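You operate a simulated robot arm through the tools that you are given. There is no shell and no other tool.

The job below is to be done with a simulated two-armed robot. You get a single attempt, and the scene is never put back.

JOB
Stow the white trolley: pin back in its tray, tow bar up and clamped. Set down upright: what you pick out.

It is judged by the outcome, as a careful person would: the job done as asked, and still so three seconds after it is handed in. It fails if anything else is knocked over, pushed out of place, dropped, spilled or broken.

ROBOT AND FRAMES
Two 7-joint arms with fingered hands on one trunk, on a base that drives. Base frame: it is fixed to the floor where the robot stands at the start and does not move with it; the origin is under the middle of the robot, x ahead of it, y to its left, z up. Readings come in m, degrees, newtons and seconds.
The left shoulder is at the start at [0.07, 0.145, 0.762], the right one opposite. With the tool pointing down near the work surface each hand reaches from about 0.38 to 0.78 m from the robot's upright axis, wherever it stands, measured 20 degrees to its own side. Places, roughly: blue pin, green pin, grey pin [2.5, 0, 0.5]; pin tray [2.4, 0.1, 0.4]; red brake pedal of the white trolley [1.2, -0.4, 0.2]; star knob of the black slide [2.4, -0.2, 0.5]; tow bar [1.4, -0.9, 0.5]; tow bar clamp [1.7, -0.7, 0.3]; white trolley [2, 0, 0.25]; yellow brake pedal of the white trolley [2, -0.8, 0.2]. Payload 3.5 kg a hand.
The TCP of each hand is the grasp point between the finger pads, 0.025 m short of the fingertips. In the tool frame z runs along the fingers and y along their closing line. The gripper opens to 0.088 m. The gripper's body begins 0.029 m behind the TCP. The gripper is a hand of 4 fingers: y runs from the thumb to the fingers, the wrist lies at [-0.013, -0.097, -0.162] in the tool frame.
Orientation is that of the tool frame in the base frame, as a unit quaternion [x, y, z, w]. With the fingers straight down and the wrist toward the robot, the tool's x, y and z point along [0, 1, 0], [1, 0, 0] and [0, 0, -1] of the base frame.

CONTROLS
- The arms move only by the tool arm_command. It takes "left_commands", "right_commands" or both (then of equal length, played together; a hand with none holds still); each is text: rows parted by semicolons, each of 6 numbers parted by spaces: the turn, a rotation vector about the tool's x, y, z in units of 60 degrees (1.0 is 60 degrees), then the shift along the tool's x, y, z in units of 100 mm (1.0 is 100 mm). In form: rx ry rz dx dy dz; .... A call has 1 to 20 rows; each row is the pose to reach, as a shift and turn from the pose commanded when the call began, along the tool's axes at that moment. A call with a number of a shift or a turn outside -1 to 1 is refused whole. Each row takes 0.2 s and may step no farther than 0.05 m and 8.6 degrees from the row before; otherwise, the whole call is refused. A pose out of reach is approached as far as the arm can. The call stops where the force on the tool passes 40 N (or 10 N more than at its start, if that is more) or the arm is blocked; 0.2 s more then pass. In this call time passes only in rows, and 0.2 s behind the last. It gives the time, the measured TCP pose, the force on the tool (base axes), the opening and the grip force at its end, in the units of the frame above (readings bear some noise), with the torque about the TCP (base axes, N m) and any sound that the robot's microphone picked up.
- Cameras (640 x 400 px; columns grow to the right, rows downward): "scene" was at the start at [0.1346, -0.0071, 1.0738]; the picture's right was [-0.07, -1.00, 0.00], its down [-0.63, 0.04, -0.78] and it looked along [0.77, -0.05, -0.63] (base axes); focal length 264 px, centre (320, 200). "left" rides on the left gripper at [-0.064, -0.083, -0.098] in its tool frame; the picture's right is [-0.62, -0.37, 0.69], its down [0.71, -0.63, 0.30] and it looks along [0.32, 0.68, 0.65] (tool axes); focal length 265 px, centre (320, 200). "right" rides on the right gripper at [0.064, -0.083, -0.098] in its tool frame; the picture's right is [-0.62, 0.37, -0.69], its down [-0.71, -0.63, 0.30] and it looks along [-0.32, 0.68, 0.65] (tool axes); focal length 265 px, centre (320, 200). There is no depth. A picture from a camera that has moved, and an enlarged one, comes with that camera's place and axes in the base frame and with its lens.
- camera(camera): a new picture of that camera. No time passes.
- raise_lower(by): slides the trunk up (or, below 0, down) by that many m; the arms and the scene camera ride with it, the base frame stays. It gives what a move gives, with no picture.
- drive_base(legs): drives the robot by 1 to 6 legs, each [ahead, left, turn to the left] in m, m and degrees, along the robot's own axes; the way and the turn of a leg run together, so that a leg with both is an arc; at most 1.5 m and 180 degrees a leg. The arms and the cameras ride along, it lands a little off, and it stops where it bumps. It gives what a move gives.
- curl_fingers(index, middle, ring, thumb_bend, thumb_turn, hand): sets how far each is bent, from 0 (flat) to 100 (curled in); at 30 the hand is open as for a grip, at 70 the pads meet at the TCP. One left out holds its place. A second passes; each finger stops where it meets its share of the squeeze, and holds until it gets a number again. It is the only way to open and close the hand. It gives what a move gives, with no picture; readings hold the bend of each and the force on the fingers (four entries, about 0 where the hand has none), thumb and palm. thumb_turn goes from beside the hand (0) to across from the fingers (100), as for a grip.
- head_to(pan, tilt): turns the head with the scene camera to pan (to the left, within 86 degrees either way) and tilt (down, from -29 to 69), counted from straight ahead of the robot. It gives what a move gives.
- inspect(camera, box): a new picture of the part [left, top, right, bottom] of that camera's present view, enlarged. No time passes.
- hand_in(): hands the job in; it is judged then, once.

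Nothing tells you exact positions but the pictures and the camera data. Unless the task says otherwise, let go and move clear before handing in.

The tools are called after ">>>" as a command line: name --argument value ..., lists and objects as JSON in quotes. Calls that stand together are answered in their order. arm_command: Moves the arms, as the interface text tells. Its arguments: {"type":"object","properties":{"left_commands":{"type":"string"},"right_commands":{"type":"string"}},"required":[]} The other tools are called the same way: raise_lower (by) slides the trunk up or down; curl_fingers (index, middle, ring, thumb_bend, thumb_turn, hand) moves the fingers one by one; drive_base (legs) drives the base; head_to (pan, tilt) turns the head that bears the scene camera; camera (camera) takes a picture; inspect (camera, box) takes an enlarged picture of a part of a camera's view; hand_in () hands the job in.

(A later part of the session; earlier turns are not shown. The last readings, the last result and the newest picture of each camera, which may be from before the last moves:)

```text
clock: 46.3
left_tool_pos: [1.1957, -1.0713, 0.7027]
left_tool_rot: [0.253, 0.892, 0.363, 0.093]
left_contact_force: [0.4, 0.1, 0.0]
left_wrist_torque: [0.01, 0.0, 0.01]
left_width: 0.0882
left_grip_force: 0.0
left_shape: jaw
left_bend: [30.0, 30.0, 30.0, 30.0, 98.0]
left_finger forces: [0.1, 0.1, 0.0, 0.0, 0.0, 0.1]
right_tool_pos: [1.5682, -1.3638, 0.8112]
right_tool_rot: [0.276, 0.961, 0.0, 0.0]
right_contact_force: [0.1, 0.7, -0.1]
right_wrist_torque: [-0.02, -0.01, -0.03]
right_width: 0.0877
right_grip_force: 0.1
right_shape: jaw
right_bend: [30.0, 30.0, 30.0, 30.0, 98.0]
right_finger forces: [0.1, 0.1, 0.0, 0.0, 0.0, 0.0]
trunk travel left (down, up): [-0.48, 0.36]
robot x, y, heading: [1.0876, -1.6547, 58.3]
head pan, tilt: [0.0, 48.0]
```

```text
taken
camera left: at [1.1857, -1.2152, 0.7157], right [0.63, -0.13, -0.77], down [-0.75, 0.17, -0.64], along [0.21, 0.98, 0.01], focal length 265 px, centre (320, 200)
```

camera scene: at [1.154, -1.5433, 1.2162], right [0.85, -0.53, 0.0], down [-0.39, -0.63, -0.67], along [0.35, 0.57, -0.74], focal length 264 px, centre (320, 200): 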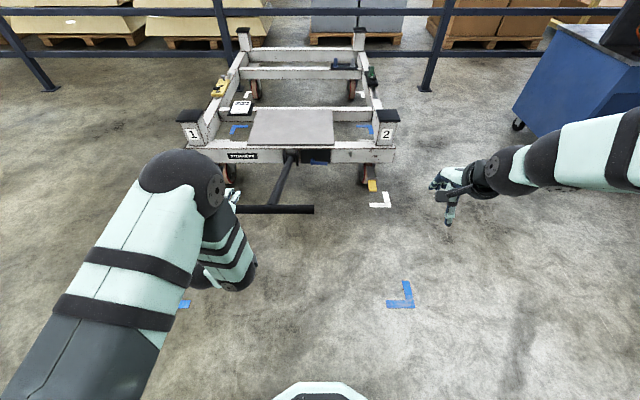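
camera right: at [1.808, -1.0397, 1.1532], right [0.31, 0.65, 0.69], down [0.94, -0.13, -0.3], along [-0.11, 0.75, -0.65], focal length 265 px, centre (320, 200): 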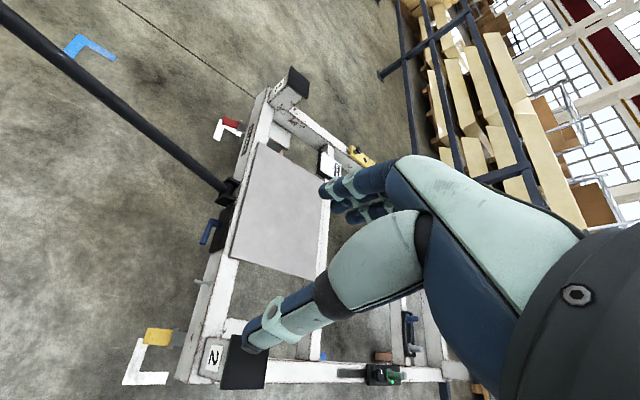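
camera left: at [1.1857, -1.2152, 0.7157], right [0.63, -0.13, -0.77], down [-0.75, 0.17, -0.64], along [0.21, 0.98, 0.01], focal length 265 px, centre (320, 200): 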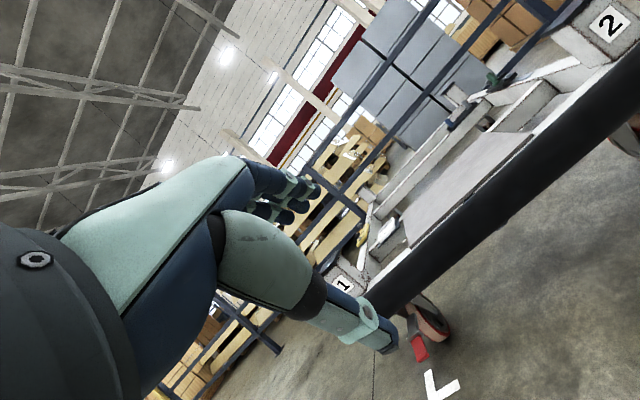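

The left hand is lined up diagonally above and behind the T-handle's left half, about 0.12 m short. I'll advance part way along the fingers and check.

>>> arm_command --left_commands "0 0 0 0 0 0.27; 0 0 0 0 0 0.54; 0 0 0 0 0 0.8"

>>> camera --camera "left"

>>> inspect --camera "scene" --box '[180, 160, 340, 260]'

```text
clock: 47.1
left_tool_pos: [1.2243, -1.024, 0.6452]
left_tool_rot: [0.252, 0.892, 0.363, 0.09]
left_contact_force: [-0.8, -1.1, -0.5]
left_wrist_torque: [-0.02, 0.04, 0.0]
left_width: 0.088
left_grip_force: 0.0
left_shape: jaw
left_bend: [30.0, 30.0, 30.0, 30.0, 98.0]
left_finger forces: [0.1, 0.0, 0.0, 0.0, 0.0, 0.0]
right_tool_pos: [1.5682, -1.3645, 0.8109]
right_tool_rot: [0.276, 0.961, 0.0, 0.001]
right_contact_force: [0.0, 0.0, 0.6]
right_wrist_torque: [-0.03, 0.02, -0.02]
right_width: 0.0875
right_grip_force: 0.1
right_shape: jaw
right_bend: [30.0, 30.0, 30.0, 30.0, 98.0]
right_finger forces: [0.0, 0.1, 0.1, 0.0, 0.0, 0.0]
trunk travel left (down, up): [-0.48, 0.36]
robot x, y, heading: [1.0895, -1.6502, 57.7]
head pan, tilt: [0.0, 48.0]
```

```text
taken
camera left: at [1.2138, -1.1665, 0.6576], right [0.63, -0.13, -0.77], down [-0.75, 0.17, -0.64], along [0.21, 0.98, 0.01], focal length 265 px, centre (320, 200)
```

left: 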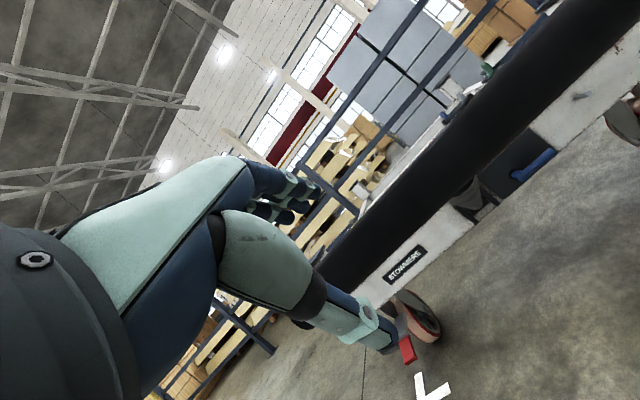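

```text
4.00 times, centred on (260, 210) of scene
camera zoom: at [1.1543, -1.5426, 1.2161], right [0.85, -0.53, 0.0], down [-0.39, -0.63, -0.67], along [0.35, 0.57, -0.74], focal length 1055 px, centre (560, 160)
```

zoom: 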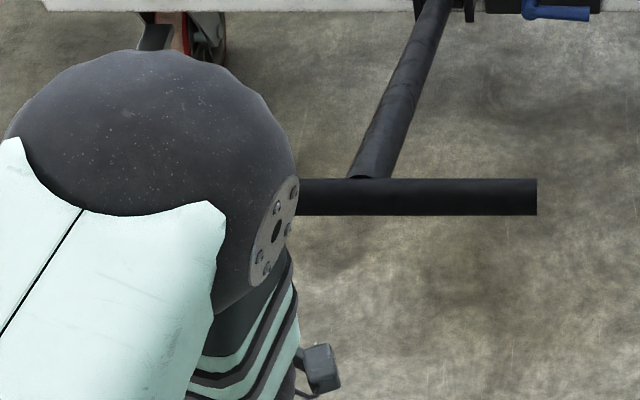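

>>> arm_command --left_commands "0 0 0 0 0 0.2; 0 0 0 0 0 0.38"

>>> camera --camera "left"

```text
clock: 47.7
left_tool_pos: [1.2375, -1.0004, 0.6184]
left_tool_rot: [0.252, 0.892, 0.365, 0.092]
left_contact_force: [0.1, 0.7, 0.4]
left_wrist_torque: [0.01, -0.01, -0.01]
left_width: 0.0879
left_grip_force: 0.0
left_shape: jaw
left_bend: [30.0, 30.0, 30.0, 30.0, 98.0]
left_finger forces: [0.0, 0.0, 0.0, 0.0, 0.0, 0.1]
right_tool_pos: [1.5684, -1.3644, 0.8097]
right_tool_rot: [0.275, 0.961, -0.001, 0.0]
right_contact_force: [0.4, -0.3, -0.1]
right_wrist_torque: [0.02, 0.06, 0.01]
right_width: 0.0879
right_grip_force: 0.0
right_shape: jaw
right_bend: [30.0, 30.0, 30.0, 30.0, 98.0]
right_finger forces: [0.0, 0.0, 0.1, 0.0, 0.1, 0.0]
trunk travel left (down, up): [-0.48, 0.36]
robot x, y, heading: [1.0846, -1.6514, 58.1]
head pan, tilt: [0.0, 48.0]
```

```text
taken
camera left: at [1.2268, -1.1442, 0.631], right [0.63, -0.13, -0.77], down [-0.75, 0.17, -0.64], along [0.21, 0.98, 0.01], focal length 265 px, centre (320, 200)
```

left: 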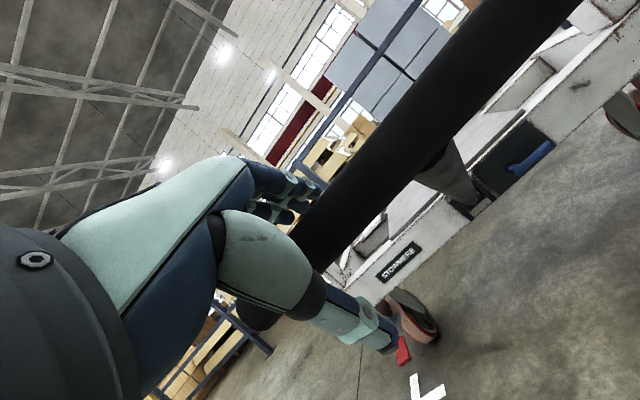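

The T-handle is now between the thumb and fingers with no contact. I'll close loosely around it to cage it.

>>> curl_fingers --hand "left" --index 50 --middle 50 --ring 50 --thumb_bend 50

>>> camera --camera "left"

```text
clock: 48.7
left_tool_pos: [1.2359, -1.0021, 0.6187]
left_tool_rot: [0.253, 0.891, 0.365, 0.092]
left_contact_force: [0.3, -0.1, -0.9]
left_wrist_torque: [-0.01, 0.02, 0.0]
left_width: 0.0423
left_grip_force: 0.0
left_shape: fingers
left_bend: [50.0, 50.0, 50.0, 50.0, 98.0]
left_finger forces: [0.1, 0.0, 0.0, 0.0, 0.0, 0.1]
right_tool_pos: [1.5684, -1.3644, 0.811]
right_tool_rot: [0.275, 0.961, 0.0, 0.0]
right_contact_force: [0.8, 0.0, 0.5]
right_wrist_torque: [0.02, 0.02, 0.03]
right_width: 0.0877
right_grip_force: 0.1
right_shape: jaw
right_bend: [30.0, 30.0, 30.0, 30.0, 98.0]
right_finger forces: [0.1, 0.1, 0.1, 0.0, 0.1, 0.0]
trunk travel left (down, up): [-0.48, 0.36]
robot x, y, heading: [1.085, -1.6501, 57.8]
head pan, tilt: [0.0, 48.0]
```

```text
taken
camera left: at [1.2268, -1.1445, 0.6312], right [0.63, -0.13, -0.77], down [-0.75, 0.17, -0.64], along [0.21, 0.98, 0.01], focal length 265 px, centre (320, 200)
```

left: 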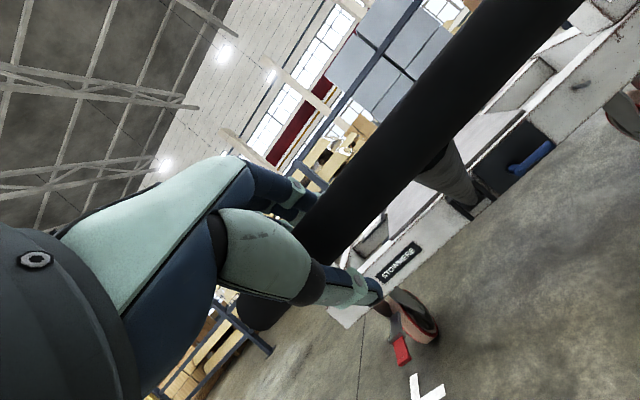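

Now a gentle test lift of a few degrees along the bar's arc to see if it moves freely or is still clamped.

>>> arm_command --left_commands "0 0 0 0 0.15 -0.055; 0 0 0 0 0.3 -0.11; 0 0 0 0 0.45 -0.16; 0 0 0 0 0.59 -0.207"

>>> camera --camera "scene"

```text
clock: 49.7
left_tool_pos: [1.2481, -0.9804, 0.6673]
left_tool_rot: [0.252, 0.895, 0.356, 0.09]
left_contact_force: [-12.0, -20.3, -23.7]
left_wrist_torque: [-0.13, 0.08, -0.01]
left_width: 0.0765
left_grip_force: 13.0
left_shape: fingers
left_bend: [50.0, 50.0, 50.0, 18.0, 95.0]
left_finger forces: [0.0, 0.1, 0.0, 0.1, 26.4, 0.0]
right_tool_pos: [1.5669, -1.3621, 0.8107]
right_tool_rot: [0.275, 0.961, 0.0, 0.001]
right_contact_force: [0.5, 0.5, -0.4]
right_wrist_torque: [0.0, -0.02, -0.03]
right_width: 0.0877
right_grip_force: 0.1
right_shape: jaw
right_bend: [30.0, 30.0, 30.0, 30.0, 98.0]
right_finger forces: [0.1, 0.0, 0.0, 0.0, 0.1, 0.0]
trunk travel left (down, up): [-0.48, 0.36]
robot x, y, heading: [1.0916, -1.6504, 57.8]
head pan, tilt: [0.0, 48.0]
```

```text
taken
camera scene: at [1.1531, -1.5419, 1.2157], right [0.85, -0.53, 0.0], down [-0.39, -0.63, -0.67], along [0.36, 0.57, -0.74], focal length 264 px, centre (320, 200)
```

scene: 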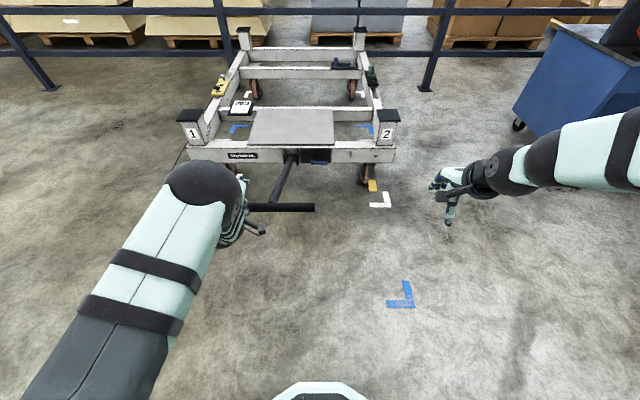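

The thumb yielded with about 33 N and the bar did not move, so the clamp is evidently holding it down now. I'll back the load off, free the hand and turn to the lever first.

>>> arm_command --left_commands "0 0 0 0 -0.15 0.055; 0 0 0 0 -0.3 0.11; 0 0 0 0 -0.45 0.16; 0 0 0 0 -0.59 0.207"

>>> camera --camera "left"

```text
clock: 50.7
left_tool_pos: [1.239, -0.9993, 0.6195]
left_tool_rot: [0.254, 0.89, 0.366, 0.093]
left_contact_force: [0.6, 0.5, 0.0]
left_wrist_torque: [-0.02, 0.03, 0.01]
left_width: 0.0423
left_grip_force: 0.2
left_shape: fingers
left_bend: [50.0, 50.0, 50.0, 50.0, 97.0]
left_finger forces: [0.0, 0.0, 0.0, 0.1, 0.0, 0.1]
right_tool_pos: [1.5686, -1.3645, 0.8115]
right_tool_rot: [0.277, 0.961, 0.0, 0.0]
right_contact_force: [-0.1, -0.3, -0.7]
right_wrist_torque: [-0.01, 0.06, -0.02]
right_width: 0.0879
right_grip_force: 0.1
right_shape: jaw
right_bend: [30.0, 30.0, 30.0, 30.0, 98.0]
right_finger forces: [0.0, 0.0, 0.0, 0.0, 0.1, 0.0]
trunk travel left (down, up): [-0.48, 0.36]
robot x, y, heading: [1.0837, -1.6489, 58.1]
head pan, tilt: [0.0, 48.0]
```

```text
taken
camera left: at [1.228, -1.1428, 0.6316], right [0.63, -0.12, -0.77], down [-0.74, 0.17, -0.64], along [0.21, 0.98, 0.02], focal length 265 px, centre (320, 200)
```

left: 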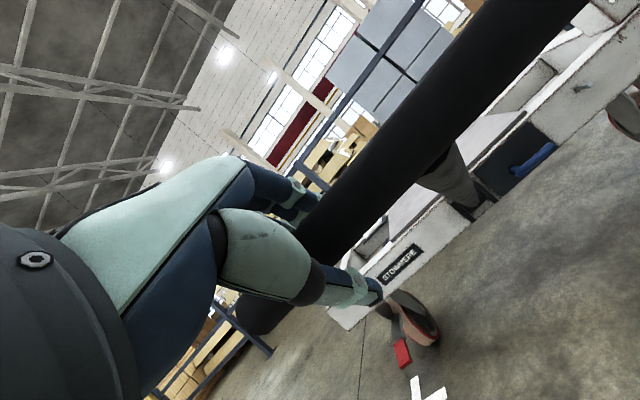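

The lever must be released first, and the bar should be supported while that happens. I'll open the left hand, back away from the T-handle, raise up, and move to a stance on the lever side where the left hand can hold the bar and the right hand can reach the lever.

>>> curl_fingers --hand "left" --index 30 --middle 30 --ring 30 --thumb_bend 30

>>> arm_command --left_commands "0 0 0 0 0 -0.3; 0 0 0 0 0 -0.6; 0 0 0 0 0 -0.95"

>>> raise_lower --by 0.3

```text
clock: 51.7
left_tool_pos: [1.2369, -1.0007, 0.6188]
left_tool_rot: [0.253, 0.891, 0.364, 0.092]
left_contact_force: [-0.5, -0.8, -0.3]
left_wrist_torque: [0.01, 0.02, 0.02]
left_width: 0.0843
left_grip_force: 0.0
left_shape: fingers
left_bend: [30.0, 30.0, 30.0, 30.0, 97.0]
left_finger forces: [0.2, 0.0, 0.0, 0.0, 0.1, 0.0]
right_tool_pos: [1.5687, -1.3641, 0.8113]
right_tool_rot: [0.276, 0.961, 0.0, -0.001]
right_contact_force: [0.0, -0.4, -0.3]
right_wrist_torque: [-0.03, -0.01, 0.0]
right_width: 0.0878
right_grip_force: 0.1
right_shape: jaw
right_bend: [30.0, 30.0, 30.0, 30.0, 98.0]
right_finger forces: [0.0, 0.0, 0.0, 0.0, 0.0, 0.0]
trunk travel left (down, up): [-0.48, 0.36]
robot x, y, heading: [1.0851, -1.6543, 58.1]
head pan, tilt: [0.0, 48.0]
```

```text
clock: 52.5
left_tool_pos: [1.2025, -1.0594, 0.688]
left_tool_rot: [0.253, 0.892, 0.364, 0.091]
left_contact_force: [0.7, 0.1, -0.2]
left_wrist_torque: [0.01, 0.01, -0.01]
left_width: 0.0843
left_grip_force: 0.1
left_shape: fingers
left_bend: [30.0, 30.0, 30.0, 30.0, 97.0]
left_finger forces: [0.0, 0.0, 0.0, 0.1, 0.0, 0.1]
right_tool_pos: [1.5683, -1.3647, 0.8113]
right_tool_rot: [0.276, 0.961, 0.0, 0.0]
right_contact_force: [-0.4, -0.7, 0.4]
right_wrist_torque: [-0.02, -0.01, 0.01]
right_width: 0.0874
right_grip_force: 0.1
right_shape: jaw
right_bend: [30.0, 30.0, 30.0, 30.0, 98.0]
right_finger forces: [0.0, 0.1, 0.0, 0.0, 0.1, 0.0]
trunk travel left (down, up): [-0.48, 0.36]
robot x, y, heading: [1.0883, -1.6528, 57.7]
head pan, tilt: [0.0, 48.0]
```

```text
clock: 55.5
left_tool_pos: [1.205, -1.058, 0.987]
left_tool_rot: [0.253, 0.892, 0.364, 0.093]
left_contact_force: [0.1, -0.3, 0.3]
left_wrist_torque: [0.03, -0.01, 0.0]
left_width: 0.0846
left_grip_force: 0.0
left_shape: fingers
left_bend: [30.0, 30.0, 30.0, 30.0, 97.0]
left_finger forces: [0.0, 0.1, 0.1, 0.0, 0.0, 0.0]
right_tool_pos: [1.5695, -1.3644, 1.1117]
right_tool_rot: [0.276, 0.961, -0.001, 0.0]
right_contact_force: [-0.8, -0.7, 0.2]
right_wrist_torque: [0.0, 0.01, 0.0]
right_width: 0.0876
right_grip_force: 0.0
right_shape: jaw
right_bend: [30.0, 30.0, 30.0, 30.0, 98.0]
right_finger forces: [0.1, 0.0, 0.0, 0.0, 0.0, 0.0]
trunk travel left (down, up): [-0.78, 0.06]
robot x, y, heading: [1.0861, -1.6516, 57.7]
head pan, tilt: [0.0, 48.0]
```

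>>> drive_base --legs '[[0.567, -0.524, 0], [0, 0, 52.3]]'

>>> camera --camera "scene"

>>> camera --camera "right"

```text
clock: 62.0
left_tool_pos: [1.439, -0.9879, 0.9867]
left_tool_rot: [-0.162, 0.912, 0.368, -0.076]
left_contact_force: [0.7, -0.3, 0.0]
left_wrist_torque: [-0.02, 0.01, 0.04]
left_width: 0.0844
left_grip_force: 0.0
left_shape: fingers
left_bend: [30.0, 30.0, 30.0, 30.0, 97.0]
left_finger forces: [0.1, 0.1, 0.0, 0.0, 0.1, 0.1]
right_tool_pos: [1.9046, -0.8907, 1.1104]
right_tool_rot: [-0.171, 0.985, 0.0, 0.0]
right_contact_force: [0.8, -0.4, -0.3]
right_wrist_torque: [0.01, 0.02, -0.05]
right_width: 0.0875
right_grip_force: 0.1
right_shape: jaw
right_bend: [30.0, 30.0, 30.0, 30.0, 98.0]
right_finger forces: [0.1, 0.0, 0.0, 0.0, 0.0, 0.1]
trunk travel left (down, up): [-0.78, 0.06]
robot x, y, heading: [1.8336, -1.4503, 109.6]
head pan, tilt: [0.0, 48.0]
```

```text
taken
camera scene: at [1.7878, -1.3271, 1.5161], right [0.94, 0.34, 0.0], down [0.25, -0.7, -0.67], along [-0.23, 0.63, -0.74], focal length 264 px, centre (320, 200)
```

scene: 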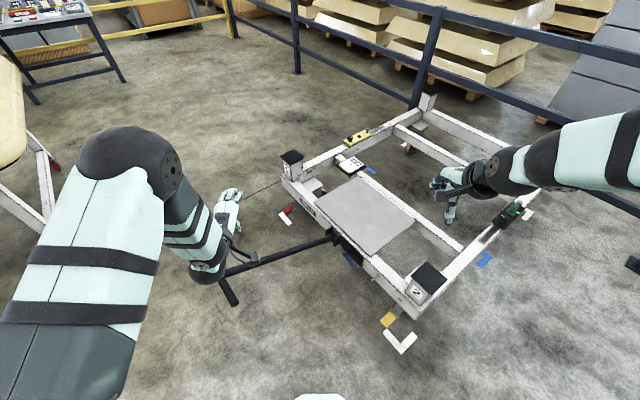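

```text
taken
camera right: at [1.8721, -0.9929, 1.2083], right [0.46, 0.56, 0.69], down [0.89, -0.35, -0.3], along [0.07, 0.75, -0.65], focal length 265 px, centre (320, 200)
```

right: 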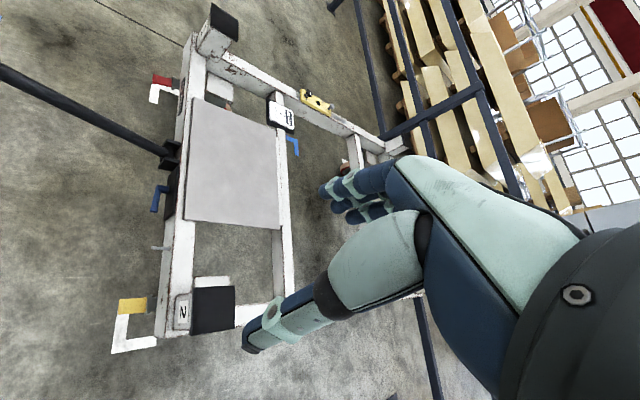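

Pre-position looks right, with the left hand high to the lever side of the bar. I'll shift slightly toward the trolley for clearance from the T-end, then lower most of the way and check.

>>> drive_base --legs '[[0.03, -0.04, 0]]'

>>> raise_lower --by -0.35

>>> camera --camera "scene"

>>> camera --camera "left"

>>> camera --camera "right"

```text
clock: 62.9
left_tool_pos: [1.4631, -0.9512, 0.9885]
left_tool_rot: [-0.164, 0.912, 0.369, -0.074]
left_contact_force: [-0.2, 0.2, -0.3]
left_wrist_torque: [0.0, -0.01, -0.03]
left_width: 0.0846
left_grip_force: 0.1
left_shape: fingers
left_bend: [30.0, 30.0, 30.0, 30.0, 97.0]
left_finger forces: [0.1, 0.1, 0.1, 0.0, 0.0, 0.1]
right_tool_pos: [1.9274, -0.8544, 1.114]
right_tool_rot: [-0.172, 0.985, 0.002, 0.002]
right_contact_force: [0.0, 0.0, -0.2]
right_wrist_torque: [-0.01, 0.0, 0.0]
right_width: 0.0875
right_grip_force: 0.2
right_shape: jaw
right_bend: [30.0, 30.0, 30.0, 30.0, 98.0]
right_finger forces: [0.0, 0.0, 0.1, 0.0, 0.1, 0.0]
trunk travel left (down, up): [-0.78, 0.06]
robot x, y, heading: [1.8582, -1.4071, 109.8]
head pan, tilt: [0.0, 48.0]
```

```text
clock: 66.3
left_tool_pos: [1.4652, -0.9477, 0.6363]
left_tool_rot: [-0.163, 0.912, 0.368, -0.076]
left_contact_force: [0.0, -0.3, 0.0]
left_wrist_torque: [-0.04, -0.01, 0.0]
left_width: 0.0843
left_grip_force: 0.1
left_shape: fingers
left_bend: [30.0, 30.0, 30.0, 30.0, 97.0]
left_finger forces: [0.0, 0.0, 0.0, 0.1, 0.1, 0.1]
right_tool_pos: [1.9313, -0.8492, 0.7614]
right_tool_rot: [-0.172, 0.985, 0.0, 0.0]
right_contact_force: [0.3, 0.9, 0.0]
right_wrist_torque: [0.04, 0.02, 0.02]
right_width: 0.0877
right_grip_force: 0.0
right_shape: jaw
right_bend: [30.0, 30.0, 30.0, 30.0, 98.0]
right_finger forces: [0.0, 0.0, 0.0, 0.0, 0.0, 0.0]
trunk travel left (down, up): [-0.43, 0.41]
robot x, y, heading: [1.8606, -1.406, 109.7]
head pan, tilt: [0.0, 48.0]
```

```text
taken
camera scene: at [1.8147, -1.2859, 1.1661], right [0.94, 0.34, 0.0], down [0.25, -0.7, -0.67], along [-0.23, 0.63, -0.74], focal length 264 px, centre (320, 200)
```

scene: 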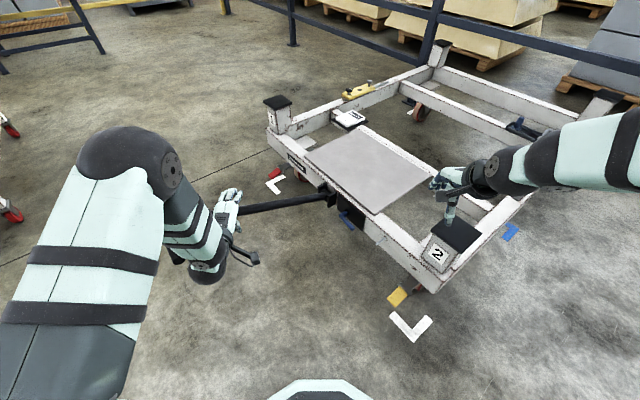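

```text
taken
camera left: at [1.5725, -1.0446, 0.649], right [0.49, 0.42, -0.77], down [-0.6, -0.48, -0.64], along [-0.64, 0.77, 0.01], focal length 265 px, centre (320, 200)
```

left: 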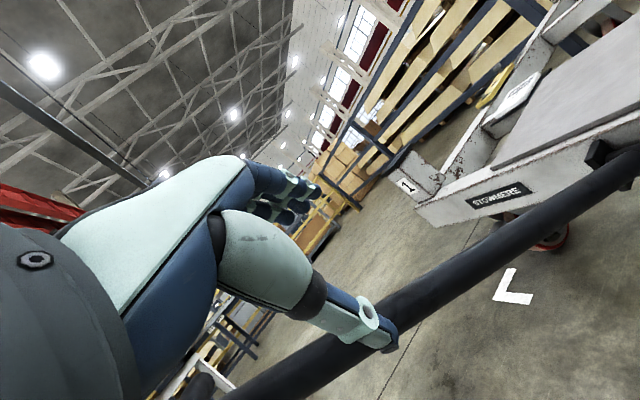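

```text
taken
camera right: at [1.8985, -0.9518, 0.8585], right [0.46, 0.56, 0.69], down [0.89, -0.35, -0.3], along [0.07, 0.75, -0.65], focal length 265 px, centre (320, 200)
```

right: 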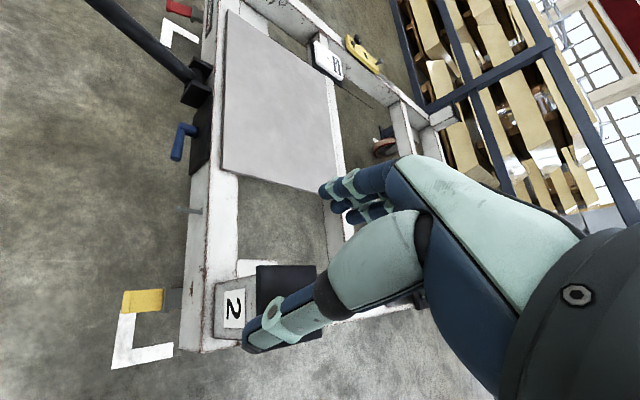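

>>> raise_lower --by -0.122

>>> camera --camera "left"

>>> inspect --camera "scene" --box '[150, 160, 310, 260]'

```text
clock: 67.8
left_tool_pos: [1.466, -0.9474, 0.5157]
left_tool_rot: [-0.163, 0.912, 0.368, -0.076]
left_contact_force: [0.4, -0.1, -0.5]
left_wrist_torque: [0.0, 0.03, 0.01]
left_width: 0.0844
left_grip_force: 0.1
left_shape: fingers
left_bend: [30.0, 30.0, 30.0, 30.0, 97.0]
left_finger forces: [0.1, 0.0, 0.0, 0.0, 0.0, 0.0]
right_tool_pos: [1.9306, -0.8498, 0.6391]
right_tool_rot: [-0.172, 0.985, 0.0, 0.0]
right_contact_force: [0.3, -0.2, 0.4]
right_wrist_torque: [0.01, 0.0, 0.02]
right_width: 0.088
right_grip_force: 0.1
right_shape: jaw
right_bend: [30.0, 30.0, 30.0, 30.0, 98.0]
right_finger forces: [0.1, 0.0, 0.1, 0.0, 0.0, 0.1]
trunk travel left (down, up): [-0.308, 0.532]
robot x, y, heading: [1.8596, -1.4042, 109.8]
head pan, tilt: [0.0, 48.0]
```

```text
taken
camera left: at [1.5725, -1.0446, 0.5271], right [0.49, 0.42, -0.77], down [-0.6, -0.48, -0.64], along [-0.64, 0.77, 0.01], focal length 265 px, centre (320, 200)
```

left: 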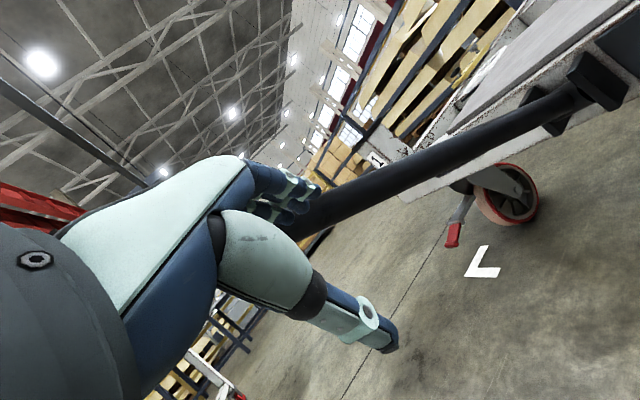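

```text
4.00 times, centred on (230, 210) of scene
camera zoom: at [1.8147, -1.286, 1.0442], right [0.94, 0.34, 0.0], down [0.25, -0.7, -0.67], along [-0.23, 0.63, -0.74], focal length 1055 px, centre (680, 160)
```

zoom: 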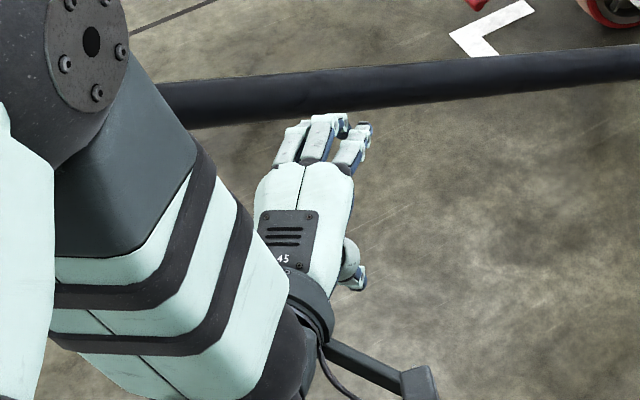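

The fingers would meet the bar if I came in level, so I'll rise a little, drive most of the way, then slide in diagonally along the fingers.

>>> raise_lower --by 0.075

>>> drive_base --legs '[[0.05, 0, 0]]'

>>> camera --camera "left"

>>> inspect --camera "scene" --box '[150, 160, 310, 260]'

```text
clock: 69.0
left_tool_pos: [1.466, -0.9475, 0.5898]
left_tool_rot: [-0.163, 0.913, 0.367, -0.076]
left_contact_force: [0.2, 0.0, 0.5]
left_wrist_torque: [0.01, -0.02, -0.01]
left_width: 0.0843
left_grip_force: 0.1
left_shape: fingers
left_bend: [30.0, 30.0, 30.0, 30.0, 97.0]
left_finger forces: [0.0, 0.0, 0.0, 0.0, 0.0, 0.1]
right_tool_pos: [1.9317, -0.8514, 0.7146]
right_tool_rot: [-0.171, 0.985, 0.001, 0.0]
right_contact_force: [-0.3, 0.3, -0.4]
right_wrist_torque: [-0.01, 0.02, 0.0]
right_width: 0.0875
right_grip_force: 0.0
right_shape: jaw
right_bend: [30.0, 30.0, 30.0, 30.0, 98.0]
right_finger forces: [0.1, 0.0, 0.0, 0.0, 0.0, 0.0]
trunk travel left (down, up): [-0.383, 0.457]
robot x, y, heading: [1.858, -1.407, 109.9]
head pan, tilt: [0.0, 48.0]
```

```text
clock: 69.9
left_tool_pos: [1.4484, -0.8998, 0.5884]
left_tool_rot: [-0.164, 0.913, 0.366, -0.077]
left_contact_force: [0.2, 1.3, 0.3]
left_wrist_torque: [0.02, 0.0, -0.01]
left_width: 0.0845
left_grip_force: 0.0
left_shape: fingers
left_bend: [30.0, 30.0, 30.0, 30.0, 97.0]
left_finger forces: [0.0, 0.0, 0.0, 0.0, 0.0, 0.0]
right_tool_pos: [1.9148, -0.8017, 0.7136]
right_tool_rot: [-0.172, 0.985, -0.001, 0.0]
right_contact_force: [-0.1, 0.5, -0.2]
right_wrist_torque: [0.0, 0.01, 0.02]
right_width: 0.0874
right_grip_force: 0.1
right_shape: jaw
right_bend: [30.0, 30.0, 30.0, 30.0, 98.0]
right_finger forces: [0.0, 0.0, 0.1, 0.0, 0.0, 0.0]
trunk travel left (down, up): [-0.383, 0.457]
robot x, y, heading: [1.8403, -1.3592, 109.9]
head pan, tilt: [0.0, 48.0]
```

```text
taken
camera left: at [1.5554, -0.997, 0.6013], right [0.49, 0.42, -0.77], down [-0.6, -0.48, -0.64], along [-0.64, 0.77, 0.01], focal length 265 px, centre (320, 200)
```

left: 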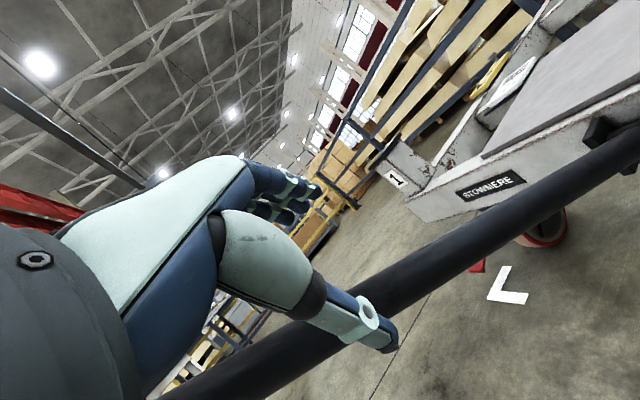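

```text
4.00 times, centred on (230, 210) of scene
camera zoom: at [1.7973, -1.2377, 1.1189], right [0.94, 0.34, 0.0], down [0.25, -0.7, -0.67], along [-0.23, 0.63, -0.74], focal length 1055 px, centre (680, 160)
```

zoom: 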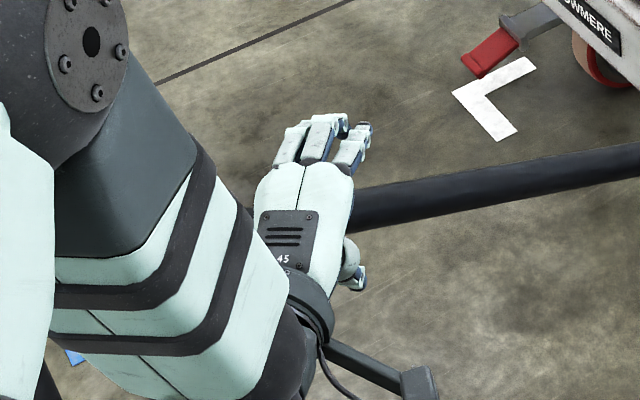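

The bar crosses the hand obliquely, so I'll yaw the hand about 20° to suit and then slide it in so the bar sits between thumb and fingers.

>>> arm_command --left_commands "0 0.111 0 0 0 0; 0 0.222 0 0 0 0; 0 0.333 0 0 0 0; 0 0.333 0 0.064 -0.02 0.176; 0 0.333 0 0.128 -0.03 0.353; 0 0.333 0 0.193 -0.04 0.529; 0 0.333 0 0.257 -0.05 0.705"

>>> camera --camera "left"

>>> inspect --camera "scene" --box '[150, 160, 310, 260]'

```text
clock: 71.5
left_tool_pos: [1.4074, -0.8678, 0.535]
left_tool_rot: [-0.224, 0.885, 0.334, -0.233]
left_contact_force: [-0.7, 0.3, -0.1]
left_wrist_torque: [-0.01, -0.02, -0.02]
left_width: 0.0845
left_grip_force: 0.1
left_shape: fingers
left_bend: [30.0, 30.0, 30.0, 30.0, 97.0]
left_finger forces: [0.0, 0.0, 0.1, 0.0, 0.0, 0.1]
right_tool_pos: [1.9151, -0.8032, 0.714]
right_tool_rot: [-0.172, 0.985, 0.0, 0.0]
right_contact_force: [-0.4, -0.5, -0.6]
right_wrist_torque: [-0.02, 0.02, 0.01]
right_width: 0.0878
right_grip_force: 0.2
right_shape: jaw
right_bend: [30.0, 30.0, 30.0, 30.0, 98.0]
right_finger forces: [0.0, 0.0, 0.1, 0.0, 0.0, 0.0]
trunk travel left (down, up): [-0.383, 0.457]
robot x, y, heading: [1.8395, -1.3593, 109.9]
head pan, tilt: [0.0, 48.0]
```

```text
taken
camera left: at [1.5346, -0.936, 0.5269], right [0.19, 0.43, -0.88], down [-0.58, -0.67, -0.45], along [-0.79, 0.6, 0.12], focal length 265 px, centre (320, 200)
```

left: 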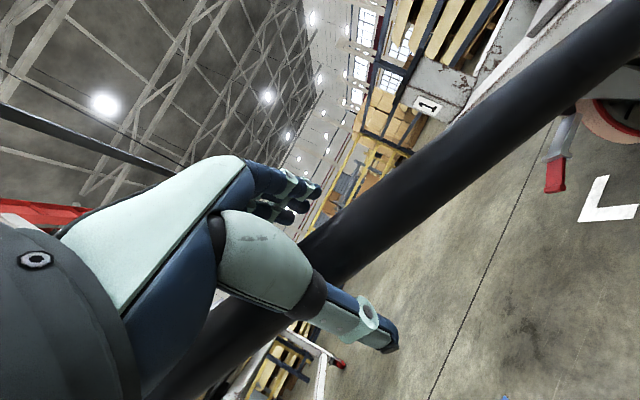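

```text
4.00 times, centred on (230, 210) of scene
camera zoom: at [1.7977, -1.2387, 1.1191], right [0.94, 0.34, 0.0], down [0.25, -0.7, -0.67], along [-0.23, 0.63, -0.74], focal length 1055 px, centre (680, 160)
```

zoom: 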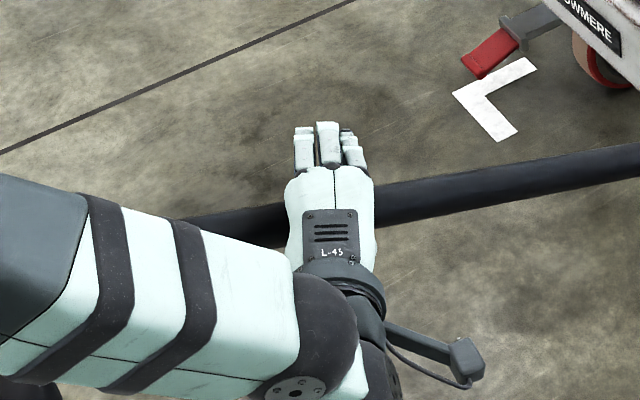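

The bar now lies between thumb and fingers. I'll close the cage loosely so the left hand can hold the bar when the clamp is released.

>>> curl_fingers --hand "left" --index 52 --middle 52 --ring 52 --thumb_bend 52

>>> camera --camera "left"

>>> camera --camera "right"

>>> camera --camera "scene"

```text
clock: 72.5
left_tool_pos: [1.4072, -0.868, 0.5352]
left_tool_rot: [-0.225, 0.885, 0.334, -0.233]
left_contact_force: [-0.6, -0.6, 0.5]
left_wrist_torque: [-0.06, -0.04, 0.01]
left_width: 0.0381
left_grip_force: 0.0
left_shape: fingers
left_bend: [52.0, 52.0, 52.0, 52.0, 97.0]
left_finger forces: [0.0, 0.1, 0.1, 0.0, 0.1, 0.0]
right_tool_pos: [1.9148, -0.8027, 0.7143]
right_tool_rot: [-0.171, 0.985, 0.0, -0.001]
right_contact_force: [-0.3, 0.4, 0.0]
right_wrist_torque: [-0.01, -0.03, -0.01]
right_width: 0.0877
right_grip_force: 0.1
right_shape: jaw
right_bend: [30.0, 30.0, 30.0, 30.0, 98.0]
right_finger forces: [0.1, 0.0, 0.0, 0.1, 0.1, 0.0]
trunk travel left (down, up): [-0.383, 0.457]
robot x, y, heading: [1.8408, -1.3588, 109.6]
head pan, tilt: [0.0, 48.0]
```

```text
taken
camera left: at [1.5348, -0.9363, 0.5271], right [0.19, 0.43, -0.88], down [-0.58, -0.67, -0.45], along [-0.79, 0.6, 0.12], focal length 265 px, centre (320, 200)
```

left: 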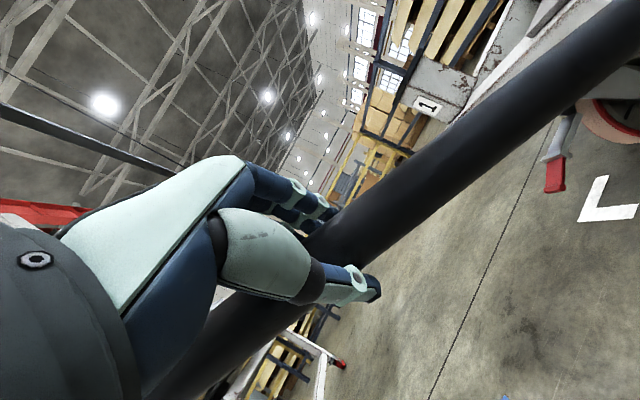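

```text
taken
camera right: at [1.8817, -0.9049, 0.8114], right [0.46, 0.56, 0.69], down [0.89, -0.35, -0.3], along [0.07, 0.75, -0.65], focal length 265 px, centre (320, 200)
```

right: 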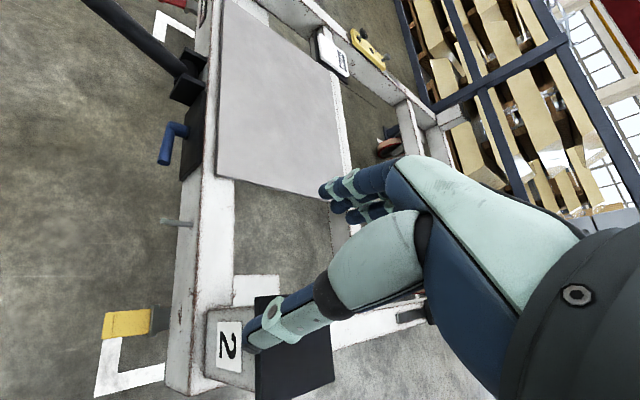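

```text
taken
camera scene: at [1.7978, -1.239, 1.1191], right [0.94, 0.34, 0.0], down [0.25, -0.7, -0.67], along [-0.23, 0.63, -0.74], focal length 264 px, centre (320, 200)
```

scene: 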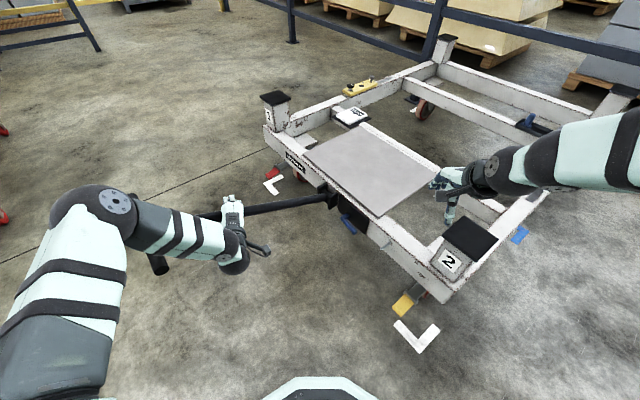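

>>> inspect --camera "right" --box '[130, 60, 230, 180]'

>>> inspect --camera "scene" --box '[300, 170, 420, 250]'

```text
3.33 times, centred on (180, 120) of right
camera zoom: at [1.8817, -0.9049, 0.8114], right [0.46, 0.56, 0.69], down [0.89, -0.35, -0.3], along [0.07, 0.75, -0.65], focal length 885 px, centre (787, 467)
```

zoom: 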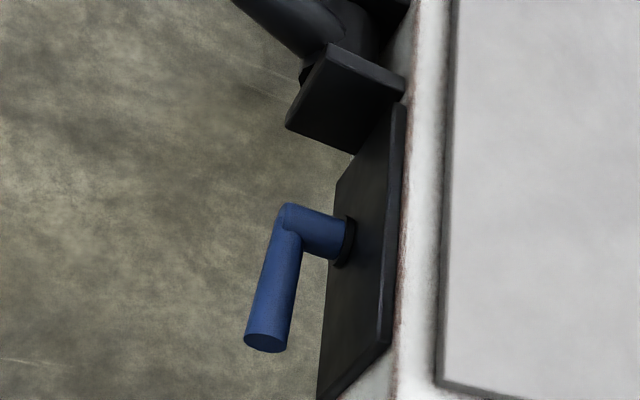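

```text
5.00 times, centred on (360, 210) of scene
camera zoom: at [1.7978, -1.239, 1.1191], right [0.94, 0.34, 0.0], down [0.25, -0.7, -0.67], along [-0.23, 0.63, -0.74], focal length 1319 px, centre (120, 150)
```

zoom: 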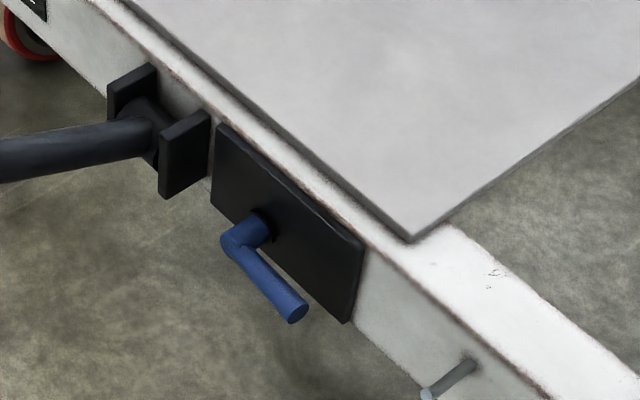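

Left hand is caged on the bar. Now I'll bring the right hand toward the blue lever, pitching it 45° forward so the lever can go between thumb and fingers.

>>> arm_command --right_commands "-0.125 0 0 0.16 0.16 0.1; -0.25 0 0 0.33 0.33 0.2; -0.375 0 0 0.5 0.5 0.3; -0.5 0 0 0.66 0.66 0.4; -0.625 0 0 0.83 0.83 0.5; -0.75 0 0 0.95 0.95 0.6"

>>> camera --camera "scene"

>>> camera --camera "right"

```text
clock: 73.9
left_tool_pos: [1.4079, -0.8685, 0.5356]
left_tool_rot: [-0.223, 0.885, 0.334, -0.234]
left_contact_force: [0.2, 0.3, -0.5]
left_wrist_torque: [0.0, 0.04, 0.0]
left_width: 0.0381
left_grip_force: 0.3
left_shape: fingers
left_bend: [52.0, 52.0, 52.0, 52.0, 97.0]
left_finger forces: [0.0, 0.0, 0.0, 0.0, 0.2, 0.1]
right_tool_pos: [1.7941, -0.7461, 0.6526]
right_tool_rot: [-0.16, 0.91, 0.377, -0.067]
right_contact_force: [0.1, -0.9, -0.4]
right_wrist_torque: [-0.02, 0.04, -0.01]
right_width: 0.0875
right_grip_force: 0.0
right_shape: jaw
right_bend: [30.0, 30.0, 30.0, 30.0, 98.0]
right_finger forces: [0.1, 0.0, 0.0, 0.0, 0.0, 0.0]
trunk travel left (down, up): [-0.383, 0.457]
robot x, y, heading: [1.8395, -1.3561, 109.6]
head pan, tilt: [0.0, 48.0]
```

```text
taken
camera scene: at [1.7978, -1.2381, 1.119], right [0.94, 0.34, 0.0], down [0.25, -0.7, -0.67], along [-0.23, 0.63, -0.74], focal length 264 px, centre (320, 200)
```

scene: 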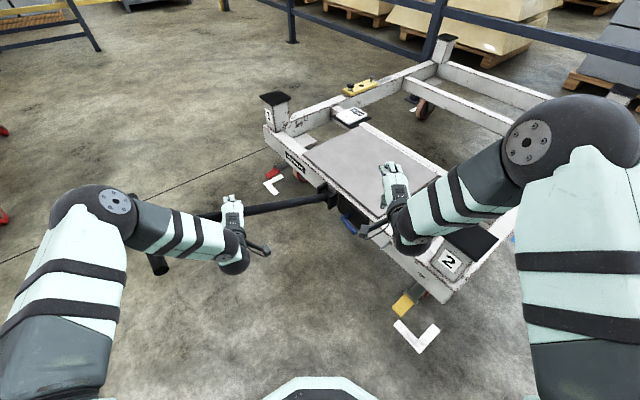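

```text
taken
camera right: at [1.7758, -0.8902, 0.6629], right [0.66, -0.01, 0.75], down [0.75, 0.03, -0.66], along [-0.02, 1.0, 0.02], focal length 265 px, centre (320, 200)
```

right: 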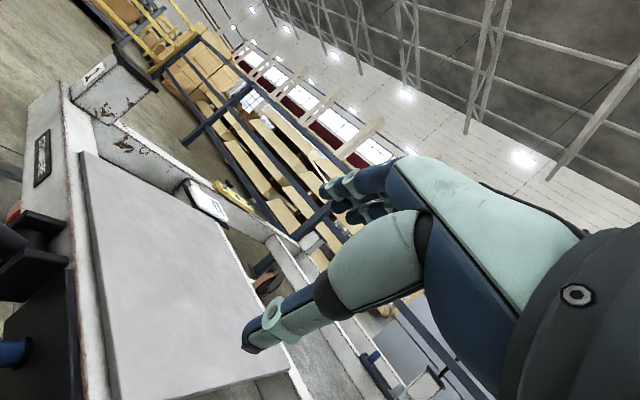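

>>> arm_command --right_commands "0 0 0 0.16 -0.27 0.26; 0 0 0 0.32 -0.55 0.52; 0 0 0 0.477 -0.82 0.78"

>>> arm_command --right_commands "0 0 0 0 -0.22 0.3; 0 0 0 0 -0.44 0.6; 0 0 0 0 -0.668 0.9"

>>> camera --camera "right"

>>> inspect --camera "scene" --box '[300, 150, 460, 250]'

```text
clock: 74.7
left_tool_pos: [1.4075, -0.8681, 0.5363]
left_tool_rot: [-0.224, 0.886, 0.332, -0.233]
left_contact_force: [0.5, -0.2, -0.5]
left_wrist_torque: [0.01, 0.0, 0.01]
left_width: 0.0379
left_grip_force: 0.1
left_shape: fingers
left_bend: [52.0, 52.0, 52.0, 52.0, 97.0]
left_finger forces: [0.0, 0.0, 0.0, 0.1, 0.4, 0.0]
right_tool_pos: [1.75, -0.7656, 0.5405]
right_tool_rot: [-0.159, 0.91, 0.377, -0.065]
right_contact_force: [1.0, 0.3, 0.2]
right_wrist_torque: [0.01, -0.03, 0.01]
right_width: 0.0879
right_grip_force: 0.1
right_shape: jaw
right_bend: [30.0, 30.0, 30.0, 30.0, 98.0]
right_finger forces: [0.0, 0.0, 0.0, 0.0, 0.0, 0.1]
trunk travel left (down, up): [-0.383, 0.457]
robot x, y, heading: [1.8428, -1.3596, 109.6]
head pan, tilt: [0.0, 48.0]
```

```text
clock: 75.5
left_tool_pos: [1.4086, -0.8681, 0.5356]
left_tool_rot: [-0.224, 0.885, 0.333, -0.234]
left_contact_force: [0.0, 0.5, 0.1]
left_wrist_torque: [-0.02, 0.0, 0.01]
left_width: 0.0381
left_grip_force: 0.5
left_shape: fingers
left_bend: [52.0, 52.0, 52.0, 52.0, 97.0]
left_finger forces: [0.0, 0.0, 0.1, 0.0, 0.2, 0.0]
right_tool_pos: [1.7432, -0.7484, 0.4304]
right_tool_rot: [-0.16, 0.91, 0.377, -0.067]
right_contact_force: [-0.6, -0.7, -0.7]
right_wrist_torque: [0.01, -0.01, -0.02]
right_width: 0.0876
right_grip_force: 0.0
right_shape: jaw
right_bend: [30.0, 30.0, 30.0, 30.0, 98.0]
right_finger forces: [0.1, 0.0, 0.0, 0.0, 0.0, 0.1]
trunk travel left (down, up): [-0.383, 0.457]
robot x, y, heading: [1.8442, -1.3574, 109.9]
head pan, tilt: [0.0, 48.0]
```

```text
taken
camera right: at [1.7263, -0.8931, 0.4393], right [0.66, -0.01, 0.75], down [0.75, 0.03, -0.66], along [-0.02, 1.0, 0.02], focal length 265 px, centre (320, 200)
```

right: 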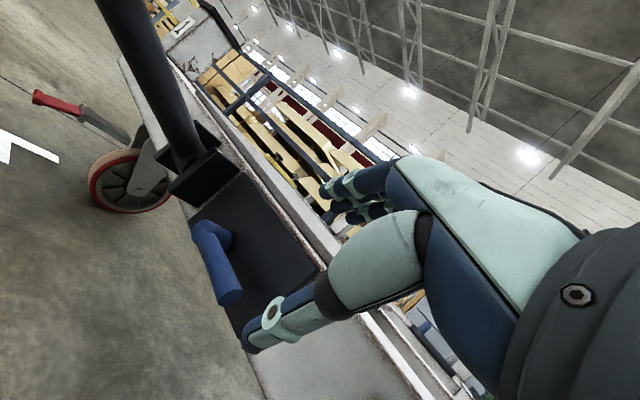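

```text
4.00 times, centred on (380, 200) of scene
camera zoom: at [1.7977, -1.2386, 1.1191], right [0.94, 0.34, 0.0], down [0.25, -0.7, -0.67], along [-0.23, 0.63, -0.74], focal length 1055 px, centre (80, 200)
```

zoom: 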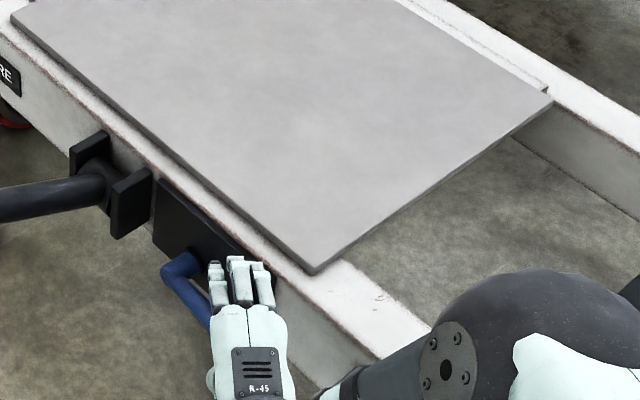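

The right hand is just above and outside the lever. I'll pinch the fingertips together into a blunt end and test the lever with a gentle downward push near its tip.

>>> curl_fingers --hand "right" --index 66 --middle 66 --ring 66 --thumb_bend 66

>>> arm_command --right_commands "0 0 0 0.0 0.0 0.2; 0 0 0 -0.015 0.02 0.4; 0 0 0 -0.015 0.08 0.62"

>>> camera --camera "right"

>>> inspect --camera "scene" --box '[320, 190, 400, 240]'

```text
clock: 76.5
left_tool_pos: [1.407, -0.8681, 0.5352]
left_tool_rot: [-0.224, 0.885, 0.334, -0.233]
left_contact_force: [1.2, -0.1, -0.4]
left_wrist_torque: [-0.01, 0.01, -0.01]
left_width: 0.0379
left_grip_force: 0.6
left_shape: fingers
left_bend: [52.0, 52.0, 52.0, 52.0, 97.0]
left_finger forces: [0.0, 0.0, 0.0, 0.0, 0.2, 0.1]
right_tool_pos: [1.7436, -0.7498, 0.4293]
right_tool_rot: [-0.158, 0.91, 0.378, -0.065]
right_contact_force: [0.3, 0.2, -0.4]
right_wrist_torque: [0.0, 0.0, -0.02]
right_width: 0.0074
right_grip_force: 0.1
right_shape: fingers
right_bend: [66.0, 66.0, 66.0, 66.0, 98.0]
right_finger forces: [0.0, 0.1, 0.0, 0.1, 0.0, 0.0]
trunk travel left (down, up): [-0.383, 0.457]
robot x, y, heading: [1.8428, -1.359, 109.8]
head pan, tilt: [0.0, 48.0]
```

```text
clock: 77.3
left_tool_pos: [1.4073, -0.8679, 0.5351]
left_tool_rot: [-0.224, 0.886, 0.332, -0.234]
left_contact_force: [-0.5, 0.4, 0.4]
left_wrist_torque: [0.03, 0.04, -0.04]
left_width: 0.0381
left_grip_force: 0.1
left_shape: fingers
left_bend: [52.0, 52.0, 52.0, 52.0, 97.0]
left_finger forces: [0.1, 0.0, 0.0, 0.0, 0.3, 0.1]
right_tool_pos: [1.73, -0.7017, 0.3924]
right_tool_rot: [-0.159, 0.91, 0.377, -0.065]
right_contact_force: [-0.4, 1.0, -0.1]
right_wrist_torque: [0.01, -0.03, 0.0]
right_width: 0.0073
right_grip_force: 0.0
right_shape: fingers
right_bend: [66.0, 66.0, 66.0, 66.0, 98.0]
right_finger forces: [0.1, 0.0, 0.0, 0.1, 0.0, 0.1]
trunk travel left (down, up): [-0.383, 0.457]
robot x, y, heading: [1.846, -1.3629, 109.7]
head pan, tilt: [0.0, 48.0]
```

```text
taken
camera right: at [1.711, -0.8458, 0.4006], right [0.66, -0.01, 0.75], down [0.75, 0.03, -0.66], along [-0.02, 1.0, 0.02], focal length 265 px, centre (320, 200)
```

right: 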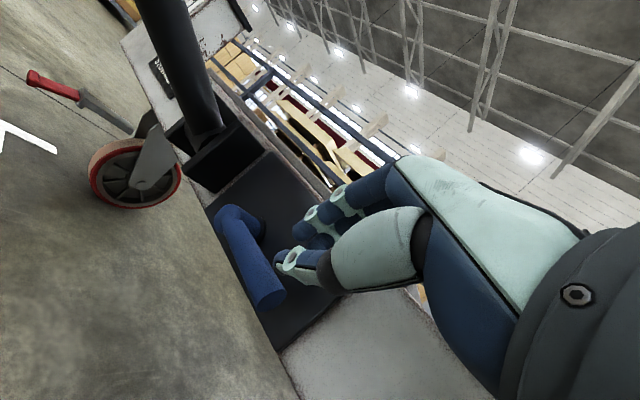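

```text
8.00 times, centred on (360, 215) of scene
camera zoom: at [1.7978, -1.2388, 1.1191], right [0.94, 0.34, 0.0], down [0.25, -0.7, -0.67], along [-0.23, 0.63, -0.74], focal length 2110 px, centre (0, 80)
```

zoom: 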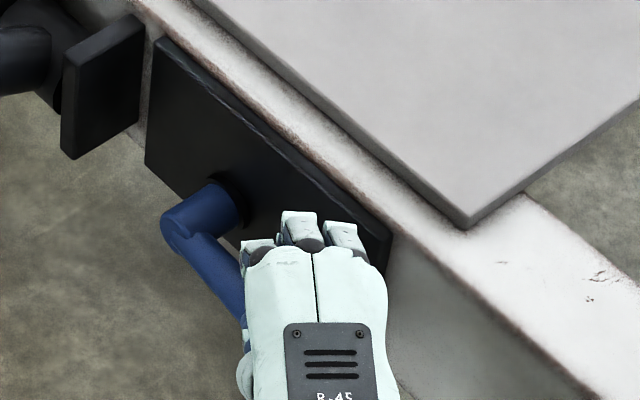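

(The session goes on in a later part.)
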